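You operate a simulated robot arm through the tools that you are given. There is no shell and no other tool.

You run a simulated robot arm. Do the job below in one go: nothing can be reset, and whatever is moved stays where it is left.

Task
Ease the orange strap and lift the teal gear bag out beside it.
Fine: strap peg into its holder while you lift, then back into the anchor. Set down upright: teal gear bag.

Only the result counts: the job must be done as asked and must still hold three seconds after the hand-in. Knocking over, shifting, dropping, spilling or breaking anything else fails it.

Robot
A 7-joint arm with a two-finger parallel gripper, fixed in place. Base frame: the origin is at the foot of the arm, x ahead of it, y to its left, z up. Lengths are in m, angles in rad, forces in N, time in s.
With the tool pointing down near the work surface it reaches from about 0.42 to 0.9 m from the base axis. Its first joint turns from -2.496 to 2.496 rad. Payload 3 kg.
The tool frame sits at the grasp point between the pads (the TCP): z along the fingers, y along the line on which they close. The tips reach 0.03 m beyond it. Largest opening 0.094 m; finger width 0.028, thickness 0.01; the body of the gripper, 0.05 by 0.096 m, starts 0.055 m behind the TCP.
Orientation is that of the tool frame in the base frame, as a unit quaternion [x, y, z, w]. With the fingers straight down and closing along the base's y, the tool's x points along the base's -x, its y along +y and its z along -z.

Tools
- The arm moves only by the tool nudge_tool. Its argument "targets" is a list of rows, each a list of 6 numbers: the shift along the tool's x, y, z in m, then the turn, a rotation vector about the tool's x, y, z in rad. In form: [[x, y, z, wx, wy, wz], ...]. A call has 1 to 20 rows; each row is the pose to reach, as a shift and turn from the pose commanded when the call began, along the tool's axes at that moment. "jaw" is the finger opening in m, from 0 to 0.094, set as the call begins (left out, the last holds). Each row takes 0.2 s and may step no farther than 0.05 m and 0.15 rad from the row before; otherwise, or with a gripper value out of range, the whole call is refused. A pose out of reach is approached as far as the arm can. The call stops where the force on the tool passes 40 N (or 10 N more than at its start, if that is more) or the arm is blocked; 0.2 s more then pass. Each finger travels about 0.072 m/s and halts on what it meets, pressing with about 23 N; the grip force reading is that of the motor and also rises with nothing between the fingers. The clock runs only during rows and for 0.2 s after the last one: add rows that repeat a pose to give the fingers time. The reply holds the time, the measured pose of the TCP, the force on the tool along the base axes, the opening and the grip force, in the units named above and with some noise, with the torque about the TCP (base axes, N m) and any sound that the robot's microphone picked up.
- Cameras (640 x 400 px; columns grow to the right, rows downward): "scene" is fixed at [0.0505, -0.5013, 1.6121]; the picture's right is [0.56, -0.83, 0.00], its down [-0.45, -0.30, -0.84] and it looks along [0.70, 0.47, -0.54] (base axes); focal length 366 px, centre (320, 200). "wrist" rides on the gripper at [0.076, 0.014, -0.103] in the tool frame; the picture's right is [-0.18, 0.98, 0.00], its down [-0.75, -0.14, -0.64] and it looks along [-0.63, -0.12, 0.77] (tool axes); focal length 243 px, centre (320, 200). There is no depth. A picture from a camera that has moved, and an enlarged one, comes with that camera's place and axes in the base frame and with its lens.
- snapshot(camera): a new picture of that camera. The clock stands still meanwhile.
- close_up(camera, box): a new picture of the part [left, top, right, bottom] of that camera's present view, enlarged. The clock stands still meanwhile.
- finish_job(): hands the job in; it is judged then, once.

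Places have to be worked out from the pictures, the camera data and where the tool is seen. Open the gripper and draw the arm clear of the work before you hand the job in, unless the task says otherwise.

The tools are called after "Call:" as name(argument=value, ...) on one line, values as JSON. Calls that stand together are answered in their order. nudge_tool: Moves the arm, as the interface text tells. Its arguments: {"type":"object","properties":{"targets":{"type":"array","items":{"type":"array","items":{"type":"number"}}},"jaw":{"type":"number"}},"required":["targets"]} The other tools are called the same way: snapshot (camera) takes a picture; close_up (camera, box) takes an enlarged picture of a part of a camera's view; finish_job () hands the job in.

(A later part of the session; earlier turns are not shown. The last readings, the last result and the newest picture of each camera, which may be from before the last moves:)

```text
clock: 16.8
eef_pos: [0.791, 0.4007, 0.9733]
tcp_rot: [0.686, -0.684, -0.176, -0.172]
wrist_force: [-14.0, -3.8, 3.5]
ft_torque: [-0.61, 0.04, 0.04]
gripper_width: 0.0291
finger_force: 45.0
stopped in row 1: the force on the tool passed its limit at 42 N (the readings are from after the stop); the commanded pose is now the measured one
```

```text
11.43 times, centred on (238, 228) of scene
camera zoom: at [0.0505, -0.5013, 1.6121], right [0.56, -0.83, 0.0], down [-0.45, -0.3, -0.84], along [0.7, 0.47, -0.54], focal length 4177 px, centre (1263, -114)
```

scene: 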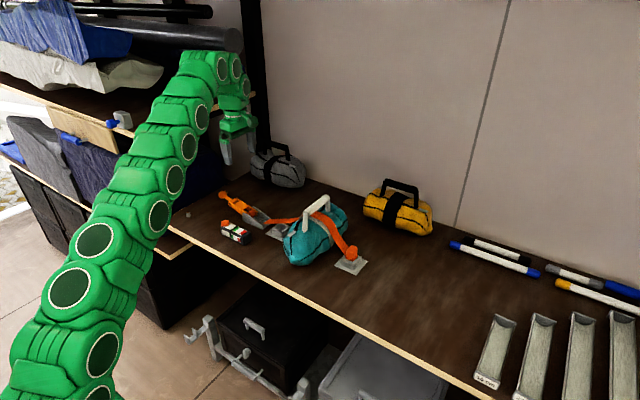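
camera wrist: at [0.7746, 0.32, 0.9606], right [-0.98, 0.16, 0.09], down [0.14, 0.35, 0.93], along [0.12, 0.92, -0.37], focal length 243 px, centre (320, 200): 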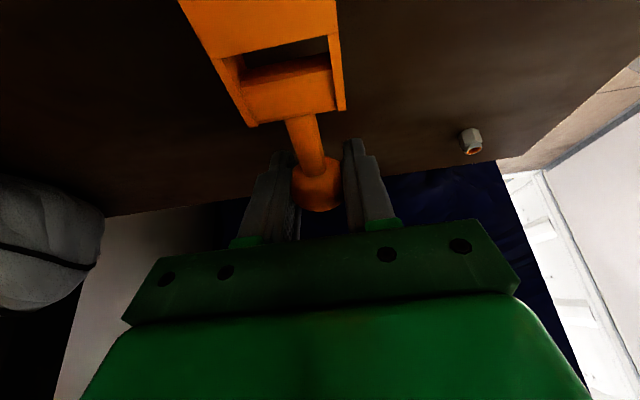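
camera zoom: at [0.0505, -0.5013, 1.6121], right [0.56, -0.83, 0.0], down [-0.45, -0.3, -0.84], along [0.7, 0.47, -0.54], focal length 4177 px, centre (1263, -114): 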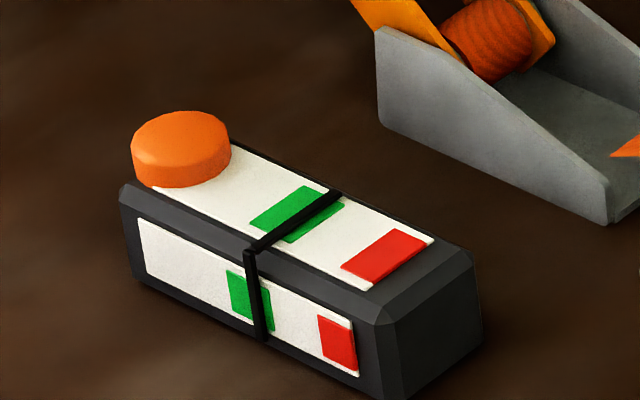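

That stop may only be the friction reversal on top of the existing side load. I'll retry downward in finer steps.

Call:
nudge_tool(targets=[[-0.0006, 0.0002, 0.0025, 0, 0, 0], [-0.0012, 0.0003, 0.005, 0, 0, 0], [-0.0018, 0.0003, 0.0075, 0, 0, 0], [-0.0024, 0.0003, 0.0097, 0, 0, 0], [-0.0024, 0.0003, 0.0097, 0, 0, 0]])

Call:
close_up(camera="scene", box=[215, 210, 260, 245])

```text
clock: 18.0
eef_pos: [0.7911, 0.4088, 0.9645]
tcp_rot: [0.686, -0.684, -0.177, -0.173]
wrist_force: [-6.8, -10.3, 8.6]
ft_torque: [-1.24, 0.03, 0.04]
gripper_width: 0.0291
finger_force: 44.8
```

```text
11.43 times, centred on (238, 228) of scene
camera zoom: at [0.0505, -0.5013, 1.6121], right [0.56, -0.83, 0.0], down [-0.45, -0.3, -0.84], along [0.7, 0.47, -0.54], focal length 4177 px, centre (1263, -114)
```

zoom: 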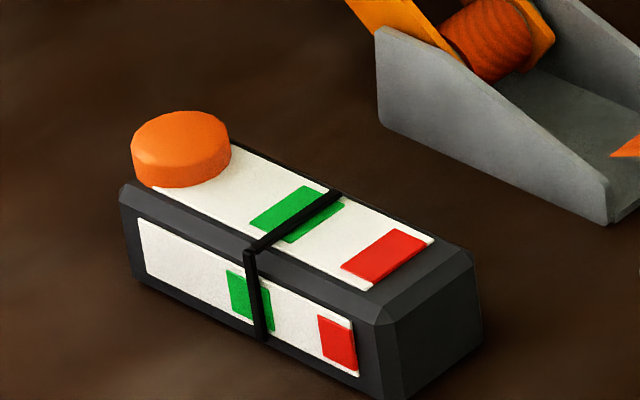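

The lever came down about 5° but the gauge stayed put, so this behaves like a ratchet. I'll keep lowering gently and watch the gauge.

Call:
nudge_tool(targets=[[-0.0014, 0.0001, 0.0049, 0, 0, 0], [-0.0025, 0.0001, 0.0098, 0, 0, 0], [-0.0032, 0.0001, 0.0146, 0, 0, 0], [-0.0038, 0.0001, 0.0195, 0, 0, 0], [-0.0041, 0.0001, 0.0242, 0, 0, 0], [-0.0041, 0.0001, 0.0288, 0, 0, 0], [-0.0041, 0.0001, 0.0288, 0, 0, 0]])

Call:
close_up(camera="scene", box=[215, 210, 260, 245])

```text
clock: 19.6
eef_pos: [0.7905, 0.4243, 0.9416]
tcp_rot: [0.686, -0.685, -0.177, -0.172]
wrist_force: [6.2, -19.8, 0.8]
ft_torque: [-1.05, -0.04, 0.04]
gripper_width: 0.0295
finger_force: 45.1
```

```text
11.43 times, centred on (238, 228) of scene
camera zoom: at [0.0505, -0.5013, 1.6121], right [0.56, -0.83, 0.0], down [-0.45, -0.3, -0.84], along [0.7, 0.47, -0.54], focal length 4177 px, centre (1263, -114)
```

zoom: 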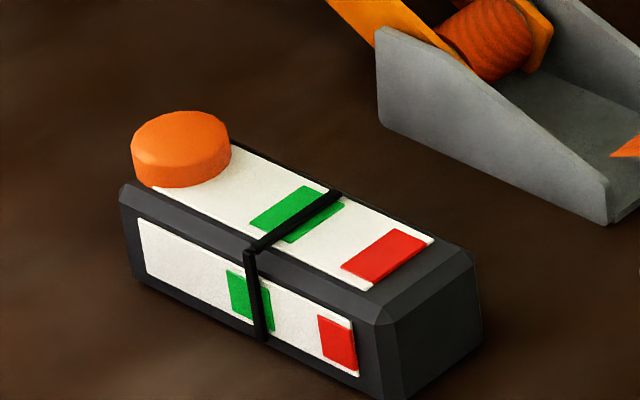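

It is a one-way ratchet: lifting tightened the strap to the upper edge of green, and lowering doesn't release it. The orange button on the gauge is probably the release. I'll return the lever to its starting angle and let go.

Call:
nudge_tool(targets=[[0.0008, 0, 0.0045, 0, 0, 0], [0.0011, 0, 0.009, 0, 0, 0], [0.0015, 0, 0.0133, 0, 0, 0], [0.0023, 0, 0.02, 0, 0, 0], [0.0033, 0, 0.0267, 0, 0, 0], [0.0044, 0, 0.0315, 0, 0, 0], [0.0055, 0, 0.0364, 0, 0, 0], [0.0055, 0, 0.0364, 0, 0, 0]])

Call:
close_up(camera="scene", box=[180, 150, 280, 250])

```text
clock: 21.2
eef_pos: [0.7903, 0.4369, 0.9114]
tcp_rot: [0.686, -0.685, -0.176, -0.172]
wrist_force: [-10.2, -9.1, 6.5]
ft_torque: [0.59, 0.12, -0.03]
gripper_width: 0.0295
finger_force: 44.5
stopped in row 7: the force on the tool passed its limit at 48 N (the readings are from after the stop); the commanded pose is now the measured one
```

```text
4.00 times, centred on (230, 200) of scene
camera zoom: at [0.0505, -0.5013, 1.6121], right [0.56, -0.83, 0.0], down [-0.45, -0.3, -0.84], along [0.7, 0.47, -0.54], focal length 1462 px, centre (680, 200)
```

zoom: 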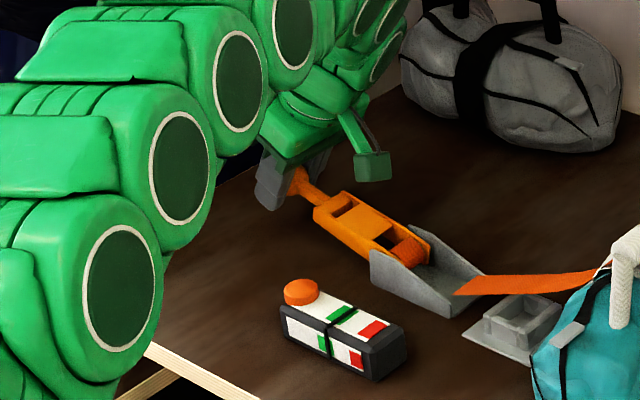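

The lever is essentially back at its rest stop. I'll open the jaw and back straight out along the tool axis.

Call:
nudge_tool(targets=[[0, 0, 0, 0, 0, 0], [0, 0, 0, 0, 0, 0], [0, 0, 0, 0, 0, 0], [0, 0, 0, 0, 0, 0], [0, 0, 0, 0, 0, 0], [0, 0, -0.03, 0, 0, 0], [0, 0, -0.07, 0, 0, 0], [0, 0, -0.11, 0, 0, 0], [0, 0, -0.15, 0, 0, 0], [0, 0, -0.15, 0, 0, 0]], jaw=0.094)

Call:
snapshot(camera="scene")

Call:
close_up(camera="scene", box=[180, 150, 280, 250])

Call:
snapshot(camera="wrist")

```text
clock: 23.4
eef_pos: [0.7937, 0.3644, 1.0398]
tcp_rot: [0.687, -0.684, -0.175, -0.171]
wrist_force: [0.2, -0.7, 0.0]
ft_torque: [-0.02, 0.01, 0.0]
gripper_width: 0.094
finger_force: 0.0
```

```text
taken
```

scene: 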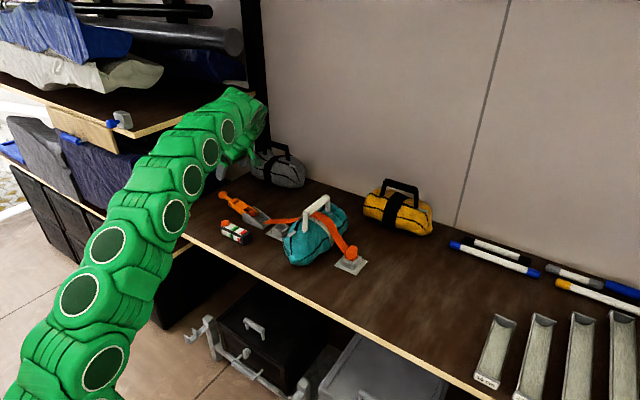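

```text
4.00 times, centred on (230, 200) of scene
camera zoom: at [0.0505, -0.5013, 1.6121], right [0.56, -0.83, 0.0], down [-0.45, -0.3, -0.84], along [0.7, 0.47, -0.54], focal length 1462 px, centre (680, 200)
```

zoom: 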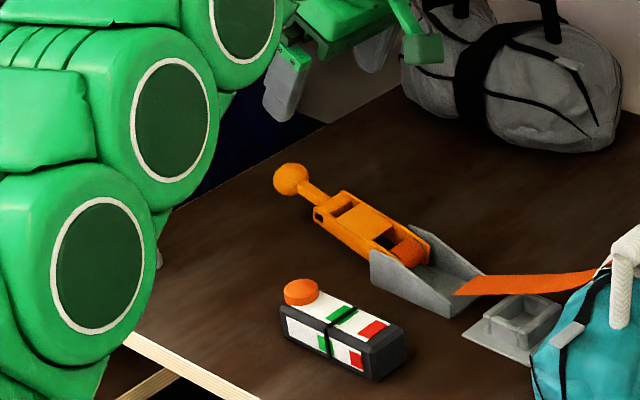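

```text
taken
camera wrist: at [0.7786, 0.2488, 1.0939], right [-0.98, 0.16, 0.09], down [0.14, 0.36, 0.92], along [0.11, 0.92, -0.37], focal length 243 px, centre (320, 200)
```

wrist: 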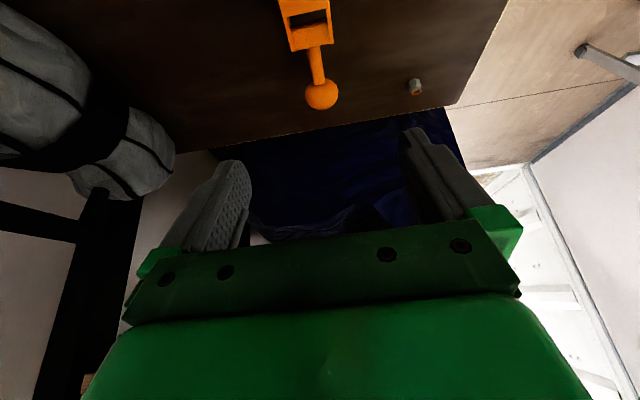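

Lever and table items are as they were. The orange button triangulates to about (0.683, 0.315, 0.895). I'll straighten the tool, close the fingers and hover above the button for a look.

Call:
nudge_tool(targets=[[0.013, 0.027, -0.002, 0, 0.125, 0], [0.026, 0.055, -0.003, 0, 0.25, 0], [0.04, 0.083, -0.005, 0, 0.375, 0], [0.0526, 0.1107, -0.0059, 0, 0.5, 0], [0.0526, 0.1107, -0.0059, 0, 0.5, 0]], jaw=0.0)

Call:
snapshot(camera="wrist")

Call:
snapshot(camera="scene")

```text
clock: 24.6
eef_pos: [0.6813, 0.3172, 1.0236]
tcp_rot: [0.708, -0.706, 0.0, 0.002]
wrist_force: [1.0, 0.3, -0.2]
ft_torque: [0.07, 0.0, -0.01]
gripper_width: 0.0
finger_force: 22.9
```

```text
taken
camera wrist: at [0.6669, 0.2418, 1.1245], right [-0.98, 0.18, 0.0], down [0.14, 0.76, 0.64], along [0.11, 0.63, -0.77], focal length 243 px, centre (320, 200)
```

wrist: 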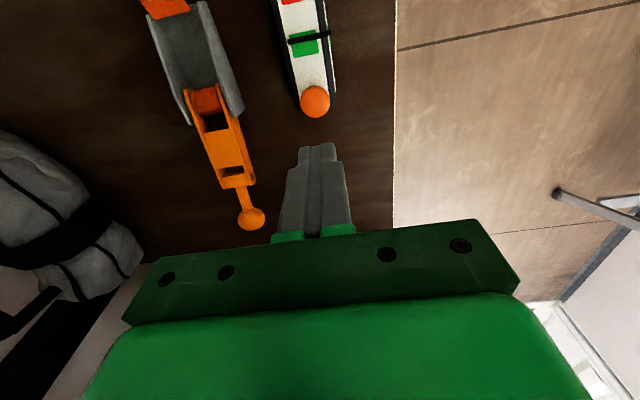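

```text
taken
```

scene: 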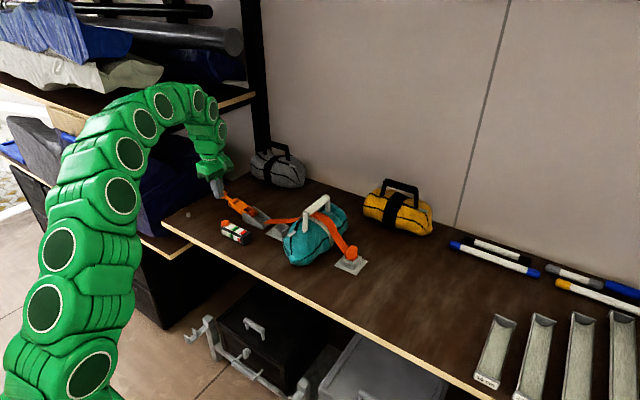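

The button sits about 5 mm +x and 3.5 mm -y of the tool axis. I'll correct that and descend to just above it.

Call:
nudge_tool(targets=[[0.0017, -0.0022, 0.03, 0, 0, 0], [0.0035, -0.0045, 0.06, 0, 0, 0], [0.0035, -0.0045, 0.088, 0, 0, 0], [0.0035, -0.0045, 0.088, 0, 0, 0]])

Call:
snapshot(camera="wrist")

Call:
close_up(camera="scene", box=[200, 190, 270, 250])

```text
clock: 25.6
eef_pos: [0.6834, 0.3123, 0.9341]
tcp_rot: [0.708, -0.706, 0.0, 0.003]
wrist_force: [0.6, 0.1, 0.0]
ft_torque: [0.03, 0.01, 0.0]
gripper_width: 0.0
finger_force: 22.8
```

```text
taken
camera wrist: at [0.67, 0.2367, 1.036], right [-0.98, 0.18, 0.0], down [0.14, 0.76, 0.64], along [0.11, 0.63, -0.77], focal length 243 px, centre (320, 200)
```

wrist: 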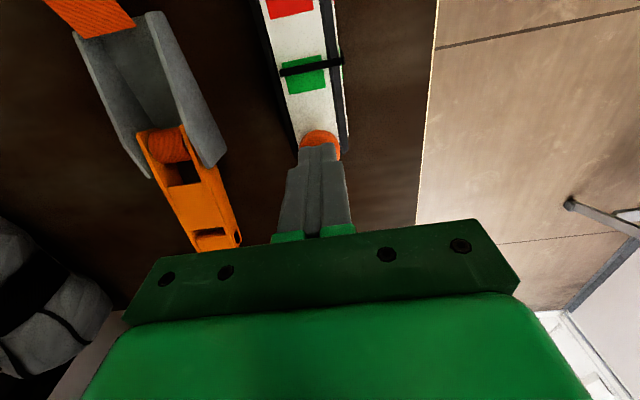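

```text
6.67 times, centred on (235, 220) of scene
camera zoom: at [0.0505, -0.5013, 1.6121], right [0.56, -0.83, 0.0], down [-0.45, -0.3, -0.84], along [0.7, 0.47, -0.54], focal length 2437 px, centre (887, 67)
```

zoom: 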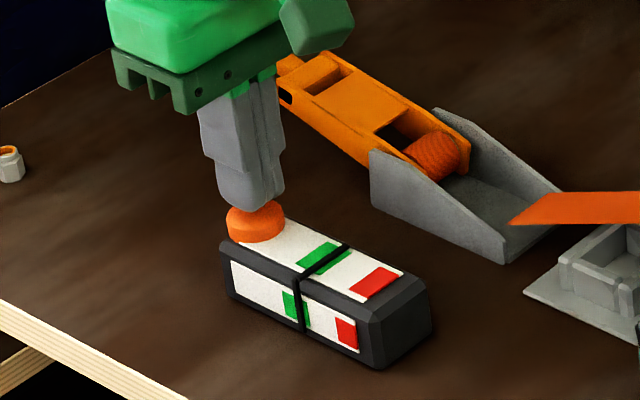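

The fingertips are just above the centre of the button. I'll press down in small increments and watch the force and gauge.

Call:
nudge_tool(targets=[[0, 0, 0.003, 0, 0, 0], [0, 0, 0.006, 0, 0, 0], [0, 0, 0.009, 0, 0, 0], [0, 0, 0.009, 0, 0, 0]])

Call:
close_up(camera="scene", box=[200, 190, 270, 250])

```text
clock: 26.6
eef_pos: [0.685, 0.3121, 0.9253]
tcp_rot: [0.708, -0.706, 0.001, 0.003]
wrist_force: [-0.2, -0.7, 1.3]
ft_torque: [-0.03, 0.01, -0.01]
gripper_width: 0.0001
finger_force: 22.9
```

```text
6.67 times, centred on (235, 220) of scene
camera zoom: at [0.0505, -0.5013, 1.6121], right [0.56, -0.83, 0.0], down [-0.45, -0.3, -0.84], along [0.7, 0.47, -0.54], focal length 2437 px, centre (887, 67)
```

zoom: 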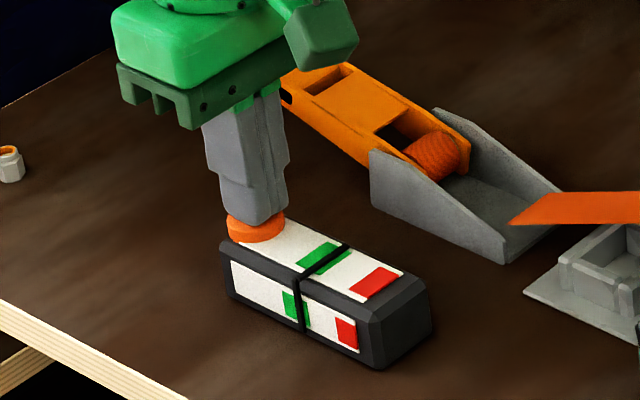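

Contact looks light at about 1.3 N with no gauge change yet. I'll press a little further.

Call:
nudge_tool(targets=[[0, 0, 0.001, 0, 0, 0], [0, 0, 0.002, 0, 0, 0], [0, 0, 0.003, 0, 0, 0], [0, 0, 0.003, 0, 0, 0]])

Call:
close_up(camera="scene", box=[200, 190, 270, 250])

```text
clock: 27.6
eef_pos: [0.6853, 0.3119, 0.923]
tcp_rot: [0.709, -0.706, 0.0, 0.001]
wrist_force: [-0.1, 0.3, 3.0]
ft_torque: [0.02, 0.01, -0.01]
gripper_width: 0.0001
finger_force: 23.2
```

```text
6.67 times, centred on (235, 220) of scene
camera zoom: at [0.0505, -0.5013, 1.6121], right [0.56, -0.83, 0.0], down [-0.45, -0.3, -0.84], along [0.7, 0.47, -0.54], focal length 2437 px, centre (887, 67)
```

zoom: 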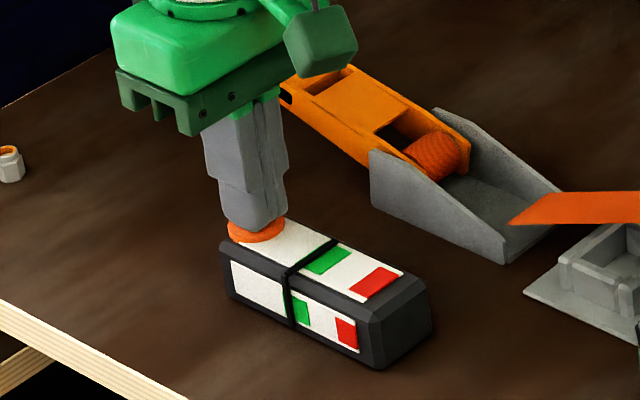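

The button is the release: the pointer dropped below the green band. I'll hold it down a bit longer and watch it fall toward zero.

Call:
nudge_tool(targets=[[0, 0, 0, 0, 0, 0]])

Call:
close_up(camera="scene", box=[200, 190, 270, 250])

```text
clock: 28.0
eef_pos: [0.6842, 0.3107, 0.9221]
tcp_rot: [0.708, -0.706, 0.0, 0.001]
wrist_force: [-1.6, 1.0, 2.2]
ft_torque: [0.04, 0.04, 0.02]
gripper_width: 0.0
finger_force: 23.0
```

```text
6.67 times, centred on (235, 220) of scene
camera zoom: at [0.0505, -0.5013, 1.6121], right [0.56, -0.83, 0.0], down [-0.45, -0.3, -0.84], along [0.7, 0.47, -0.54], focal length 2437 px, centre (887, 67)
```

zoom: 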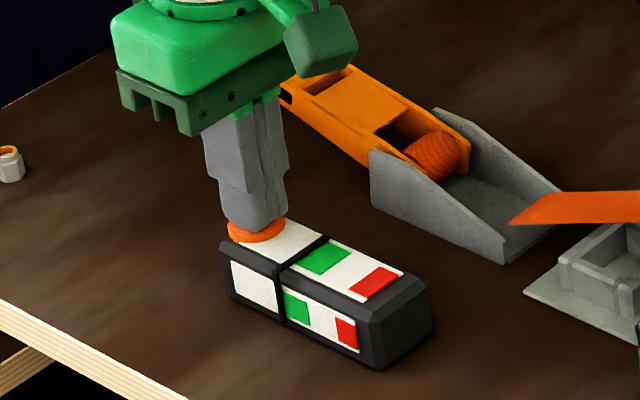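

The pointer keeps falling while the button is held. I'll hold about 1.2 s more.

Call:
nudge_tool(targets=[[0, 0, 0, 0, 0, 0], [0, 0, 0, 0, 0, 0], [0, 0, 0, 0, 0, 0], [0, 0, 0, 0, 0, 0], [0, 0, 0, 0, 0, 0]])

Call:
close_up(camera="scene", box=[200, 190, 270, 250])

Call:
close_up(camera="scene", box=[250, 180, 390, 280])

```text
clock: 29.2
eef_pos: [0.6844, 0.3118, 0.9221]
tcp_rot: [0.709, -0.705, 0.0, 0.003]
wrist_force: [-1.2, -0.2, 2.8]
ft_torque: [0.02, 0.01, 0.03]
gripper_width: 0.0001
finger_force: 23.2
```

```text
6.67 times, centred on (235, 220) of scene
camera zoom: at [0.0505, -0.5013, 1.6121], right [0.56, -0.83, 0.0], down [-0.45, -0.3, -0.84], along [0.7, 0.47, -0.54], focal length 2437 px, centre (887, 67)
```

zoom: 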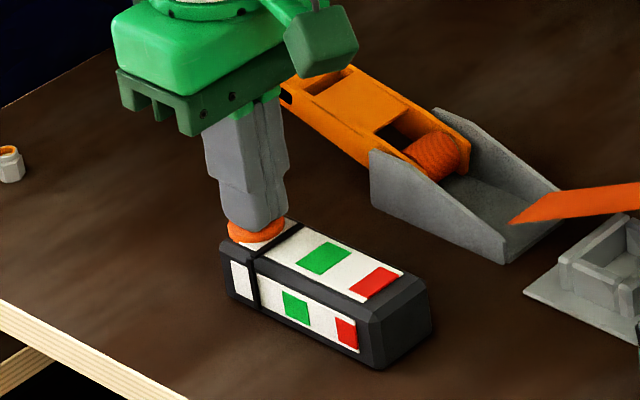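

```text
4.00 times, centred on (320, 230) of scene
camera zoom: at [0.0505, -0.5013, 1.6121], right [0.56, -0.83, 0.0], down [-0.45, -0.3, -0.84], along [0.7, 0.47, -0.54], focal length 1462 px, centre (320, 80)
```

zoom: 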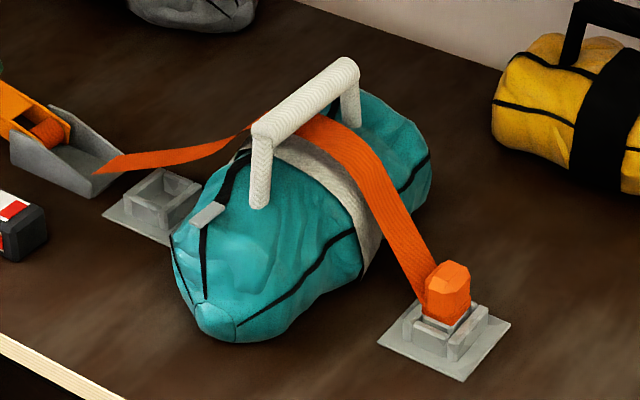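

The strap is visibly slackening now. I'll hold a bit more so the pointer reaches the low end.

Call:
nudge_tool(targets=[[0, 0, 0, 0, 0, 0], [0, 0, 0, 0, 0, 0]])

Call:
close_up(camera="scene", box=[200, 190, 270, 250])

Call:
close_up(camera="scene", box=[250, 180, 390, 280])

```text
clock: 29.8
eef_pos: [0.6848, 0.3114, 0.923]
tcp_rot: [0.709, -0.705, 0.0, 0.002]
wrist_force: [-0.4, -0.8, 2.6]
ft_torque: [0.04, -0.02, -0.03]
gripper_width: 0.0
finger_force: 23.4
```

```text
6.67 times, centred on (235, 220) of scene
camera zoom: at [0.0505, -0.5013, 1.6121], right [0.56, -0.83, 0.0], down [-0.45, -0.3, -0.84], along [0.7, 0.47, -0.54], focal length 2437 px, centre (887, 67)
```

zoom: 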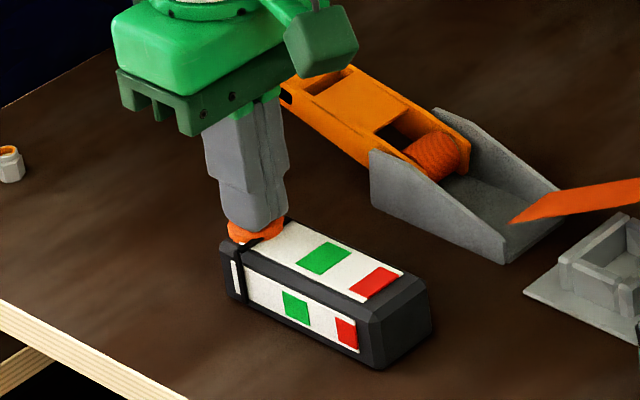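

```text
4.00 times, centred on (320, 230) of scene
camera zoom: at [0.0505, -0.5013, 1.6121], right [0.56, -0.83, 0.0], down [-0.45, -0.3, -0.84], along [0.7, 0.47, -0.54], focal length 1462 px, centre (320, 80)
```

zoom: 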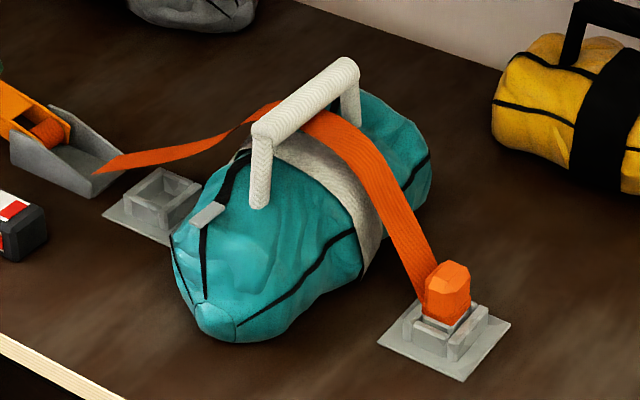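

It's almost at zero, so I'll hold one more moment.

Call:
nudge_tool(targets=[[0, 0, 0, 0, 0, 0], [0, 0, 0, 0, 0, 0]])

Call:
close_up(camera="scene", box=[200, 190, 270, 250])

Call:
close_up(camera="scene", box=[250, 180, 390, 280])

```text
clock: 30.4
eef_pos: [0.6842, 0.3116, 0.9223]
tcp_rot: [0.709, -0.706, 0.001, 0.002]
wrist_force: [0.2, 0.1, 2.8]
ft_torque: [-0.04, 0.02, 0.01]
gripper_width: 0.0
finger_force: 22.9
```

```text
6.67 times, centred on (235, 220) of scene
camera zoom: at [0.0505, -0.5013, 1.6121], right [0.56, -0.83, 0.0], down [-0.45, -0.3, -0.84], along [0.7, 0.47, -0.54], focal length 2437 px, centre (887, 67)
```

zoom: 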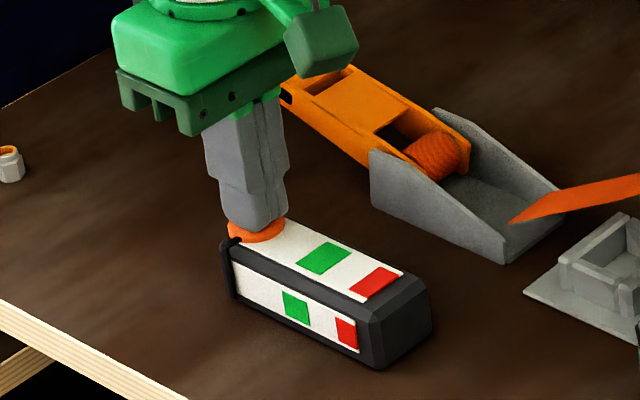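

```text
4.00 times, centred on (320, 230) of scene
camera zoom: at [0.0505, -0.5013, 1.6121], right [0.56, -0.83, 0.0], down [-0.45, -0.3, -0.84], along [0.7, 0.47, -0.54], focal length 1462 px, centre (320, 80)
```

zoom: 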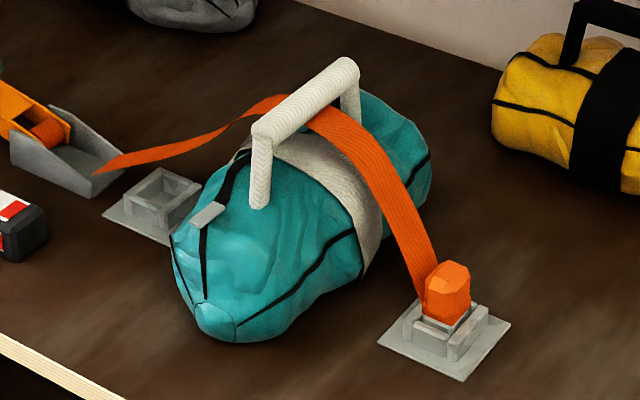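

The gauge reads zero and the strap is fully slack. I'll lift off the button, rise above the bag handle and traverse to above the anchor peg while opening the jaw.

Call:
nudge_tool(targets=[[0, 0, -0.04, 0, 0, 0], [0, 0, -0.08, 0, 0, 0], [0, 0, -0.12, 0, 0, 0], [0, 0, -0.16, 0, 0, 0], [0.042, -0.01, -0.16, 0, 0, 0], [0.084, -0.02, -0.16, 0, 0, 0], [0.126, -0.03, -0.16, 0, 0, 0], [0.168, -0.04, -0.16, 0, 0, 0], [0.21, -0.05, -0.16, 0, 0, 0], [0.252, -0.06, -0.16, 0, 0, 0], [0.294, -0.07, -0.16, 0, 0, 0], [0.336, -0.08, -0.16, 0, 0, 0], [0.378, -0.09, -0.16, 0, 0, 0], [0.422, -0.1, -0.16, 0, 0, 0], [0.422, -0.1, -0.16, 0, 0, 0]], jaw=0.07)

Call:
snapshot(camera="wrist")

Call:
snapshot(camera="scene")

```text
clock: 33.6
eef_pos: [0.7868, -0.1097, 1.0842]
tcp_rot: [0.708, -0.706, 0.001, 0.002]
wrist_force: [0.6, -0.2, -0.2]
ft_torque: [-0.01, 0.02, 0.02]
gripper_width: 0.0701
finger_force: 0.1
```

```text
taken
camera wrist: at [0.7733, -0.186, 1.185], right [-0.98, 0.18, 0.0], down [0.14, 0.76, 0.64], along [0.11, 0.63, -0.77], focal length 243 px, centre (320, 200)
```

wrist: 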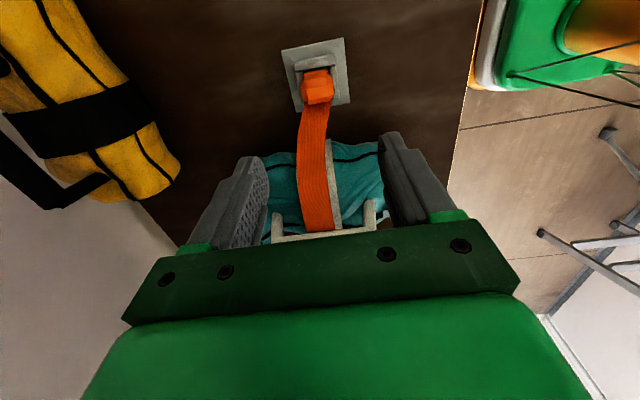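

```text
taken
```

scene: 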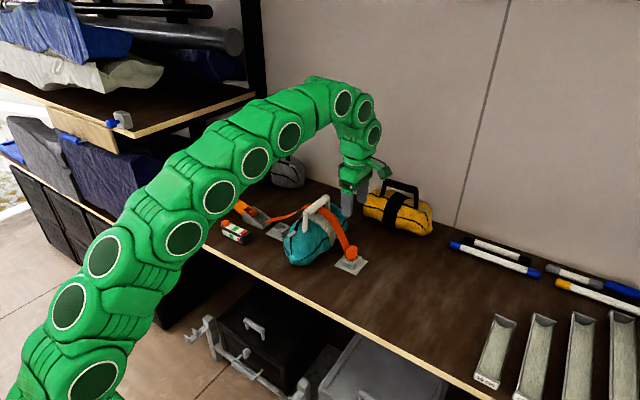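

The peg and anchor are right ahead in the wrist view. I'll take close-ups for an accurate position and yaw.

Call:
close_up(camera="wrist", box=[260, 20, 380, 130])

Call:
close_up(camera="wrist", box=[240, 120, 410, 250])

Call:
close_up(camera="scene", box=[220, 200, 270, 250])

```text
3.64 times, centred on (320, 75) of wrist
camera zoom: at [0.7733, -0.186, 1.185], right [-0.98, 0.18, 0.0], down [0.14, 0.76, 0.64], along [0.11, 0.63, -0.77], focal length 882 px, centre (320, 654)
```

zoom: 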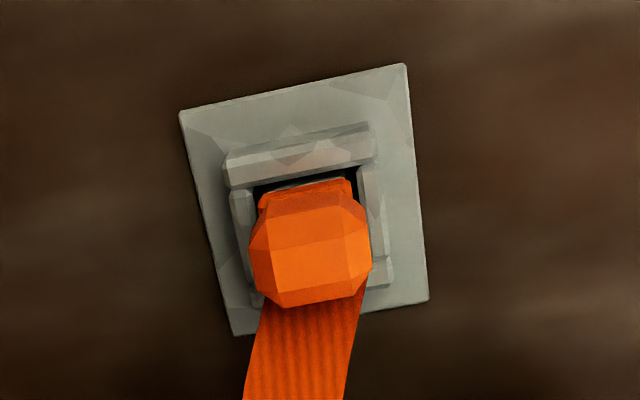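

```text
3.08 times, centred on (325, 185) of wrist
camera zoom: at [0.7733, -0.186, 1.185], right [-0.98, 0.18, 0.0], down [0.14, 0.76, 0.64], along [0.11, 0.63, -0.77], focal length 746 px, centre (305, 246)
```

zoom: 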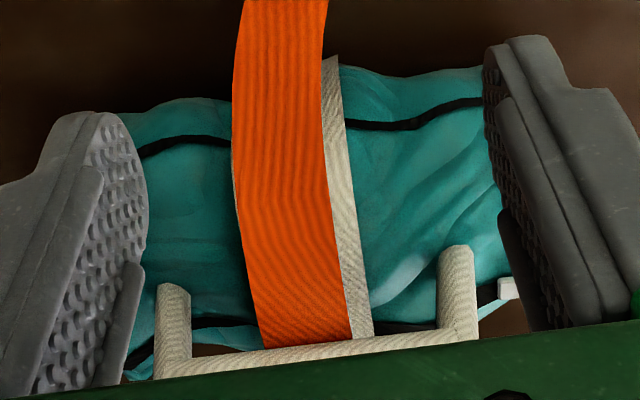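

```text
8.00 times, centred on (245, 225) of scene
camera zoom: at [0.0505, -0.5013, 1.6121], right [0.56, -0.83, 0.0], down [-0.45, -0.3, -0.84], along [0.7, 0.47, -0.54], focal length 2924 px, centre (920, 0)
```

zoom: 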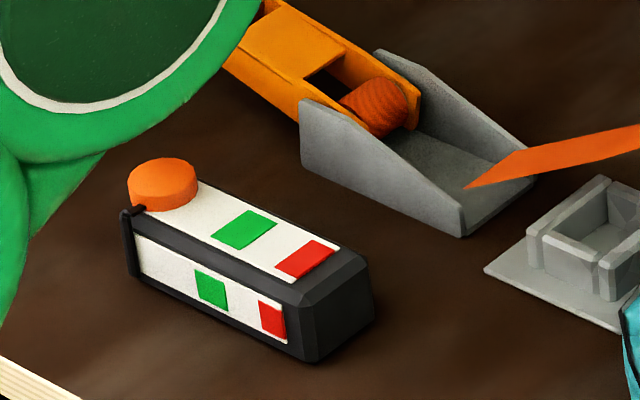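

The anchor is centred at about (0.790, -0.110), axis-aligned, with the peg head top near z≈0.91. The gauge stays at zero. I'll descend above the peg with the jaw open and check.

Call:
nudge_tool(targets=[[0, -0.001, 0.04, 0, 0, 0], [-0.001, -0.002, 0.08, 0, 0, 0], [-0.001, -0.003, 0.12, 0, 0, 0], [-0.001, -0.003, 0.12, 0, 0, 0]])

Call:
snapshot(camera="wrist")

Call:
close_up(camera="scene", box=[310, 190, 400, 280])

```text
clock: 34.6
eef_pos: [0.7902, -0.1073, 0.9634]
tcp_rot: [0.709, -0.705, 0.001, 0.002]
wrist_force: [0.0, 0.8, 0.8]
ft_torque: [-0.01, 0.04, 0.02]
gripper_width: 0.07
finger_force: 0.0
```

```text
taken
camera wrist: at [0.7758, -0.183, 1.0646], right [-0.98, 0.18, 0.0], down [0.14, 0.76, 0.64], along [0.11, 0.63, -0.77], focal length 243 px, centre (320, 200)
```

wrist: 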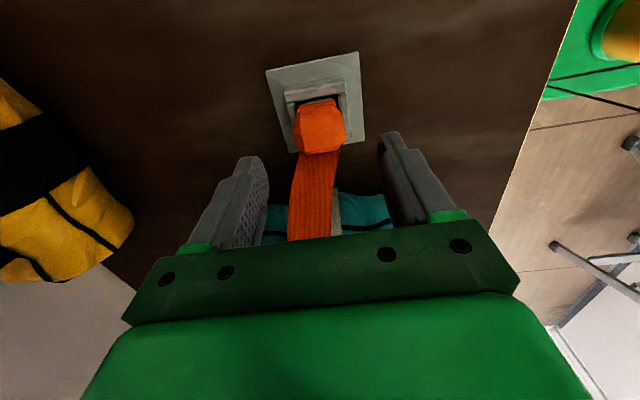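

```text
4.44 times, centred on (355, 235) of scene
camera zoom: at [0.0505, -0.5013, 1.6121], right [0.56, -0.83, 0.0], down [-0.45, -0.3, -0.84], along [0.7, 0.47, -0.54], focal length 1625 px, centre (164, 44)
```

zoom: 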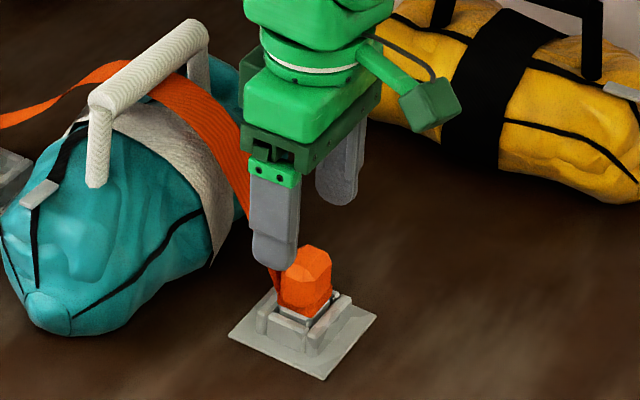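

The peg head is centred between the fingers. I'll descend so the tips stop just above the socket walls, then close.

Call:
nudge_tool(targets=[[0, 0, 0.02, 0, 0, 0], [0, 0, 0.04, 0, 0, 0], [0, 0, 0.051, 0, 0, 0], [0, 0, 0.051, 0, 0, 0]])

Call:
snapshot(camera="wrist")

Call:
close_up(camera="scene", box=[330, 220, 380, 280])

```text
clock: 35.6
eef_pos: [0.7886, -0.1088, 0.9124]
tcp_rot: [0.709, -0.706, -0.002, 0.002]
wrist_force: [0.8, 0.1, 0.5]
ft_torque: [0.02, 0.0, 0.02]
gripper_width: 0.0701
finger_force: 0.0
```

```text
taken
camera wrist: at [0.7747, -0.1844, 1.0135], right [-0.98, 0.18, 0.0], down [0.14, 0.76, 0.64], along [0.11, 0.63, -0.77], focal length 243 px, centre (320, 200)
```

wrist: 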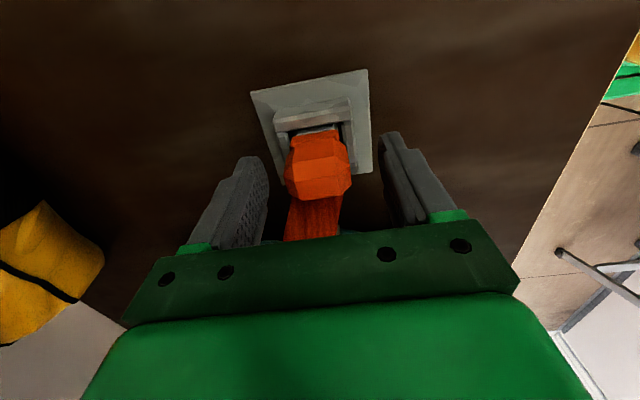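

```text
6.67 times, centred on (355, 250) of scene
camera zoom: at [0.0505, -0.5013, 1.6121], right [0.56, -0.83, 0.0], down [-0.45, -0.3, -0.84], along [0.7, 0.47, -0.54], focal length 2437 px, centre (87, -133)
```

zoom: 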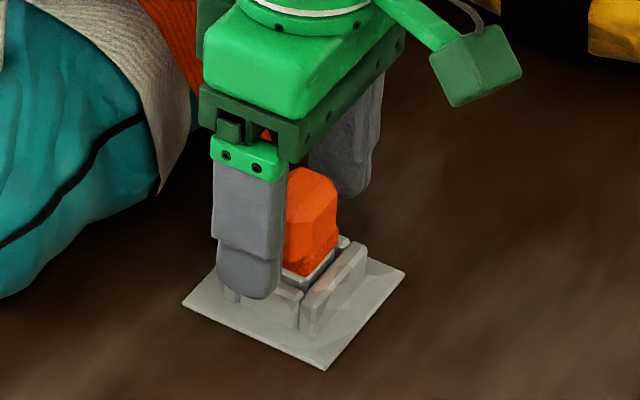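

The fingers straddle the peg head above the socket rim. Closing now.

Call:
nudge_tool(targets=[[0, 0, 0, 0, 0, 0], [0, 0, 0, 0, 0, 0], [0, 0, 0, 0, 0, 0]], jaw=0.0)

Call:
snapshot(camera="wrist")

Call:
close_up(camera="scene", box=[330, 220, 380, 280])

```text
clock: 36.4
eef_pos: [0.7893, -0.1101, 0.9123]
tcp_rot: [0.708, -0.706, 0.001, 0.003]
wrist_force: [-1.1, 0.5, 0.0]
ft_torque: [0.01, 0.02, 0.0]
gripper_width: 0.0399
finger_force: 23.1
```

```text
taken
camera wrist: at [0.7748, -0.1844, 1.0137], right [-0.98, 0.18, 0.0], down [0.14, 0.76, 0.64], along [0.11, 0.63, -0.77], focal length 243 px, centre (320, 200)
```

wrist: 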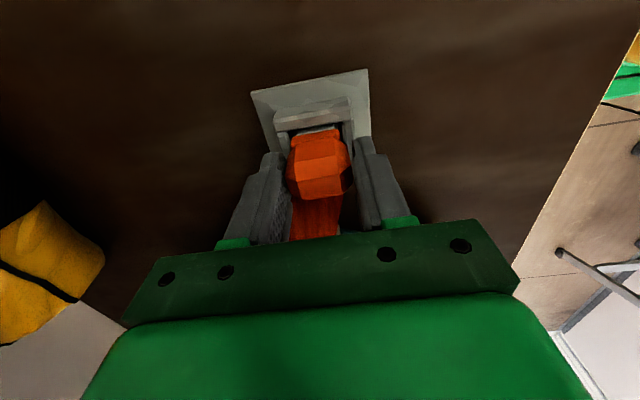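

```text
6.67 times, centred on (355, 250) of scene
camera zoom: at [0.0505, -0.5013, 1.6121], right [0.56, -0.83, 0.0], down [-0.45, -0.3, -0.84], along [0.7, 0.47, -0.54], focal length 2437 px, centre (87, -133)
```

zoom: 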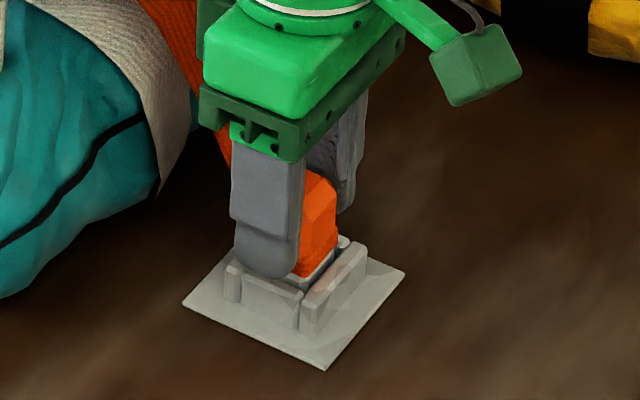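

Gripped at 0.040 m with no side load. I'll lift straight up slowly and check that the peg comes out cleanly.

Call:
nudge_tool(targets=[[0, 0, -0.005, 0, 0, 0], [0, 0, -0.01, 0, 0, 0], [0, 0, -0.02, 0, 0, 0], [0, 0, -0.03, 0, 0, 0], [0, 0, -0.045, 0, 0, 0], [0, 0, -0.06, 0, 0, 0], [0, 0, -0.06, 0, 0, 0]])

Call:
snapshot(camera="wrist")

Call:
close_up(camera="scene", box=[220, 180, 390, 280])

```text
clock: 38.0
eef_pos: [0.79, -0.1096, 0.9733]
tcp_rot: [0.708, -0.706, -0.001, 0.002]
wrist_force: [0.0, -0.8, -0.4]
ft_torque: [0.03, -0.02, 0.0]
gripper_width: 0.04
finger_force: 22.6
```

```text
taken
camera wrist: at [0.7757, -0.1841, 1.0753], right [-0.98, 0.18, 0.0], down [0.14, 0.76, 0.64], along [0.11, 0.63, -0.77], focal length 243 px, centre (320, 200)
```

wrist: 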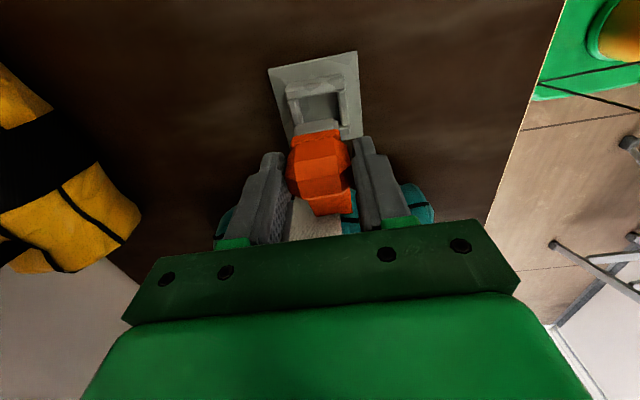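

```text
3.76 times, centred on (305, 230) of scene
camera zoom: at [0.0505, -0.5013, 1.6121], right [0.56, -0.83, 0.0], down [-0.45, -0.3, -0.84], along [0.7, 0.47, -0.54], focal length 1376 px, centre (376, 87)
```

zoom: 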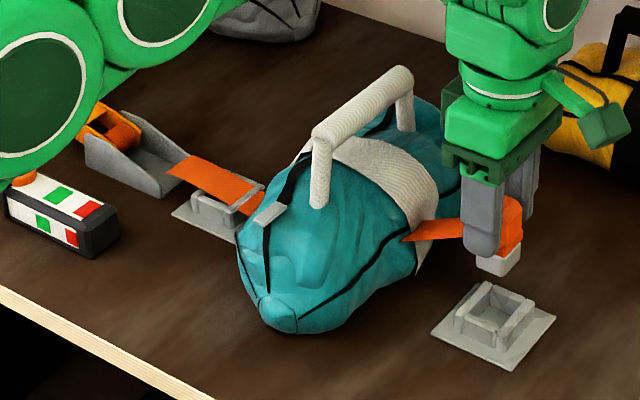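

The peg is out, and the strap is drawn straight to the peg, so it isn't physically looped through the handle. I'll carry the peg up and over the bag handle toward the holder at about (0.790, 0.163).

Call:
nudge_tool(targets=[[0, 0, -0.04, 0, 0, 0], [0, 0, -0.08, 0, 0, 0], [-0.03, 0, -0.11, 0, 0, 0], [-0.07, 0, -0.115, 0, 0, 0], [-0.11, 0, -0.115, 0, 0, 0], [-0.15, 0, -0.115, 0, 0, 0], [-0.19, 0, -0.115, 0, 0, 0], [-0.23, 0, -0.115, 0, 0, 0], [-0.2726, 0, -0.115, 0, 0, 0], [-0.2726, 0, -0.115, 0, 0, 0]])

Call:
snapshot(camera="wrist")

Call:
close_up(camera="scene", box=[200, 160, 370, 280])

```text
clock: 40.2
eef_pos: [0.7904, 0.1646, 1.0863]
tcp_rot: [0.709, -0.706, 0.0, 0.003]
wrist_force: [0.8, -0.3, 0.1]
ft_torque: [0.0, 0.01, 0.03]
gripper_width: 0.04
finger_force: 22.7
```

```text
taken
camera wrist: at [0.7744, 0.0888, 1.1879], right [-0.98, 0.18, 0.0], down [0.14, 0.76, 0.64], along [0.11, 0.63, -0.77], focal length 243 px, centre (320, 200)
```

wrist: 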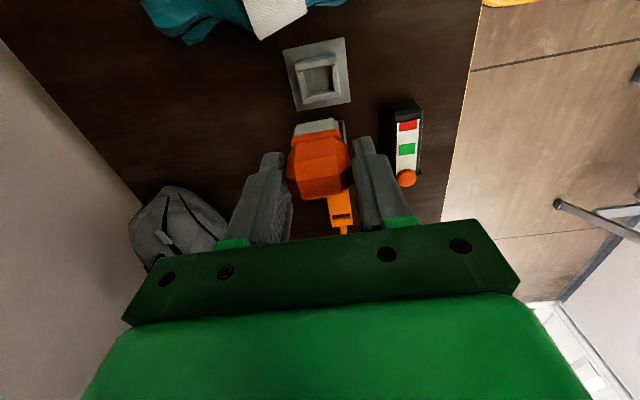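

```text
3.33 times, centred on (285, 220) of scene
camera zoom: at [0.0505, -0.5013, 1.6121], right [0.56, -0.83, 0.0], down [-0.45, -0.3, -0.84], along [0.7, 0.47, -0.54], focal length 1218 px, centre (437, 133)
```

zoom: 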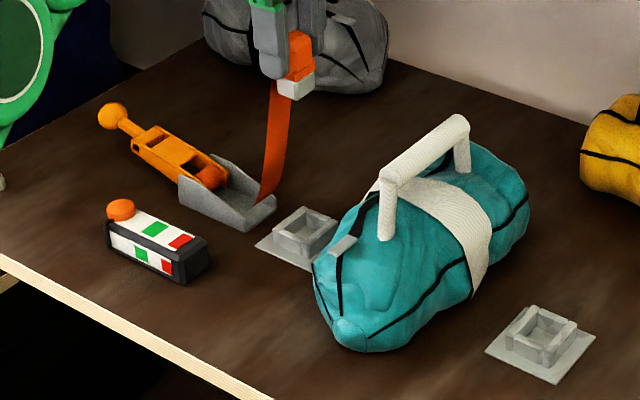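

The peg is held above the holder, and bag and gauge are undisturbed. I'll take a close-up for exact alignment of the peg with the holder.

Call:
close_up(camera="wrist", box=[260, 20, 380, 130])

Call:
close_up(camera="wrist", box=[250, 100, 390, 220])

```text
3.64 times, centred on (320, 75) of wrist
camera zoom: at [0.7744, 0.0888, 1.1879], right [-0.98, 0.18, 0.0], down [0.14, 0.76, 0.64], along [0.11, 0.63, -0.77], focal length 882 px, centre (320, 654)
```

zoom: 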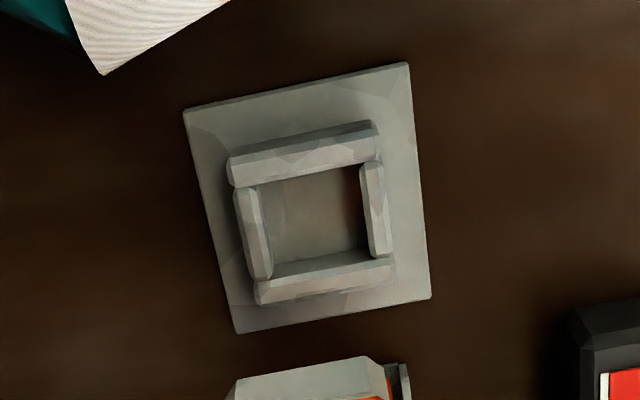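

```text
3.33 times, centred on (320, 160) of wrist
camera zoom: at [0.7744, 0.0888, 1.1879], right [-0.98, 0.18, 0.0], down [0.14, 0.76, 0.64], along [0.11, 0.63, -0.77], focal length 809 px, centre (320, 333)
```

zoom: 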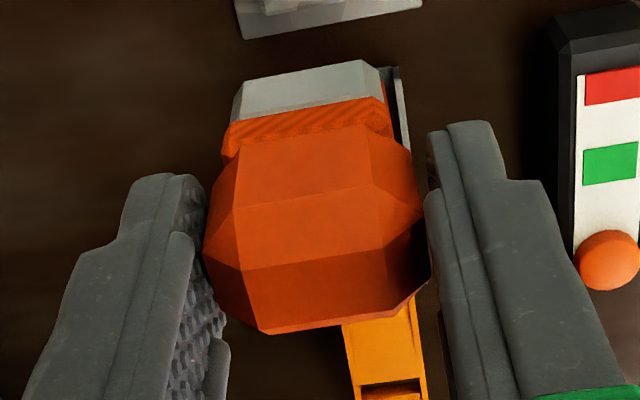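

By image geometry the tool must shift about +2 mm x and +1.2 mm y to repeat the in-socket alignment. I'll do that while descending most of the way, then check.

Call:
nudge_tool(targets=[[-0.0012, -0.002, 0.03, 0, 0, 0], [-0.0012, -0.002, 0.06, 0, 0, 0], [-0.0012, -0.002, 0.09, 0, 0, 0], [-0.0012, -0.002, 0.12, 0, 0, 0], [-0.0012, -0.002, 0.12, 0, 0, 0]])

Call:
snapshot(camera="wrist")

Call:
close_up(camera="scene", box=[240, 170, 320, 260])

```text
clock: 41.4
eef_pos: [0.7904, 0.1655, 0.9663]
tcp_rot: [0.709, -0.705, 0.0, 0.003]
wrist_force: [-0.1, 0.0, -1.8]
ft_torque: [0.02, 0.05, 0.0]
gripper_width: 0.0398
finger_force: 23.0
```

```text
taken
camera wrist: at [0.776, 0.0897, 1.0681], right [-0.98, 0.18, 0.0], down [0.14, 0.76, 0.64], along [0.11, 0.63, -0.77], focal length 243 px, centre (320, 200)
```

wrist: 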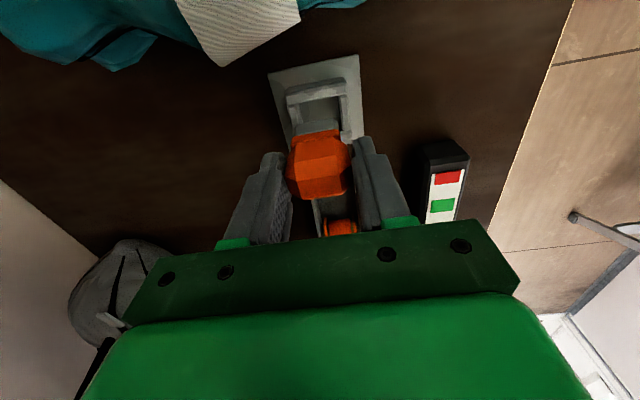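

```text
4.44 times, centred on (280, 215) of scene
camera zoom: at [0.0505, -0.5013, 1.6121], right [0.56, -0.83, 0.0], down [-0.45, -0.3, -0.84], along [0.7, 0.47, -0.54], focal length 1625 px, centre (498, 133)
```

zoom: 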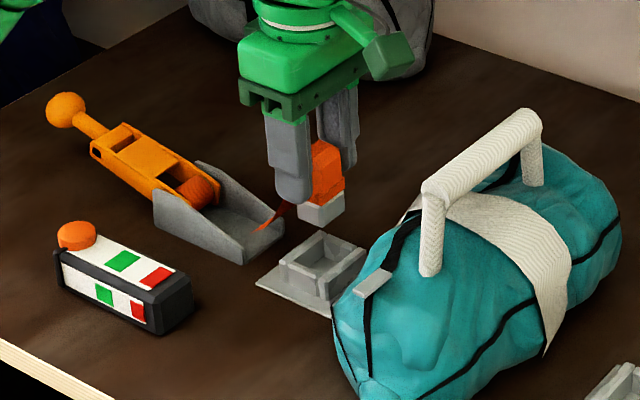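

The view matches the one when the peg sat directly above the anchor. I'll lower it into the holder in small steps.

Call:
nudge_tool(targets=[[0, 0, 0.015, 0, 0, 0], [0, 0, 0.025, 0, 0, 0], [0, 0, 0.032, 0, 0, 0], [0, 0, 0.039, 0, 0, 0], [0, 0, 0.045, 0, 0, 0], [0, 0, 0.05, 0, 0, 0], [0, 0, 0.053, 0, 0, 0], [0, 0, 0.053, 0, 0, 0]])

Call:
snapshot(camera="wrist")

Call:
close_up(camera="scene", box=[250, 190, 310, 260])

```text
clock: 43.2
eef_pos: [0.7913, 0.1643, 0.9146]
tcp_rot: [0.708, -0.706, 0.0, 0.003]
wrist_force: [-0.5, 0.5, -0.3]
ft_torque: [0.02, -0.01, 0.0]
gripper_width: 0.04
finger_force: 22.7
```

```text
taken
camera wrist: at [0.7759, 0.0897, 1.0164], right [-0.98, 0.18, 0.0], down [0.14, 0.76, 0.64], along [0.11, 0.63, -0.77], focal length 243 px, centre (320, 200)
```

wrist: 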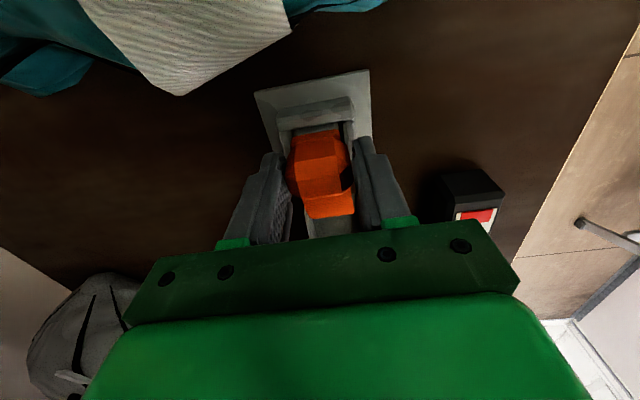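

```text
5.71 times, centred on (280, 225) of scene
camera zoom: at [0.0505, -0.5013, 1.6121], right [0.56, -0.83, 0.0], down [-0.45, -0.3, -0.84], along [0.7, 0.47, -0.54], focal length 2089 px, centre (549, 57)
```

zoom: 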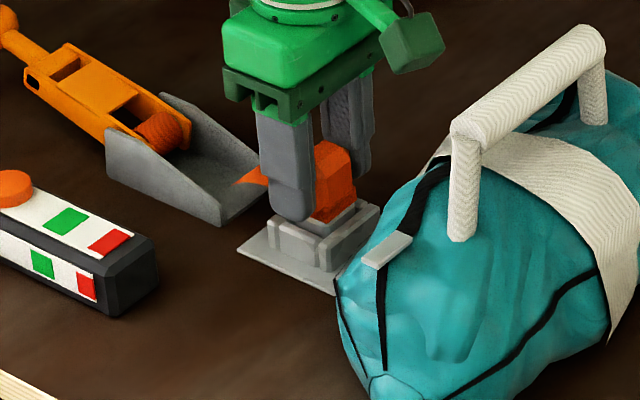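

The peg is in the holder without resistance. I'll go down the last 2–3 mm and release.

Call:
nudge_tool(targets=[[0, 0, 0.0015, 0, 0, 0], [0, 0, 0.0025, 0, 0, 0], [0, 0, 0.0025, 0, 0, 0]])

Call:
nudge_tool(targets=[[0, 0, 0, 0, 0, 0], [0, 0, 0, 0, 0, 0], [0, 0, 0, 0, 0, 0]], jaw=0.07)

Call:
close_up(camera="scene", box=[250, 190, 310, 260])

```text
clock: 44.0
eef_pos: [0.7901, 0.1641, 0.912]
tcp_rot: [0.709, -0.706, 0.001, 0.002]
wrist_force: [-0.9, 0.9, -0.8]
ft_torque: [0.05, -0.01, -0.01]
gripper_width: 0.04
finger_force: 22.8
```

```text
clock: 44.8
eef_pos: [0.7902, 0.1649, 0.9129]
tcp_rot: [0.708, -0.706, 0.0, 0.003]
wrist_force: [-0.6, 0.6, -0.7]
ft_torque: [-0.02, 0.01, 0.02]
gripper_width: 0.07
finger_force: 0.1
```

```text
5.71 times, centred on (280, 225) of scene
camera zoom: at [0.0505, -0.5013, 1.6121], right [0.56, -0.83, 0.0], down [-0.45, -0.3, -0.84], along [0.7, 0.47, -0.54], focal length 2089 px, centre (549, 57)
```

zoom: 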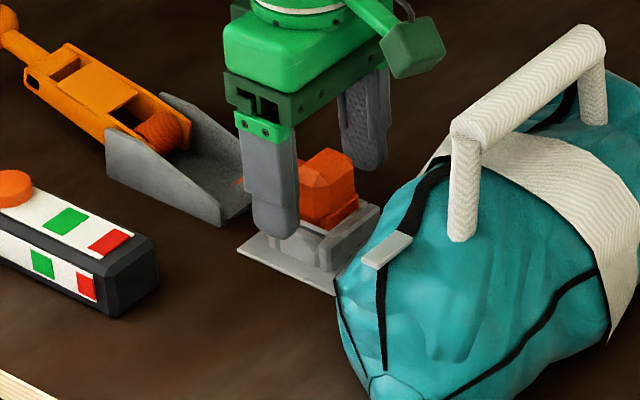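

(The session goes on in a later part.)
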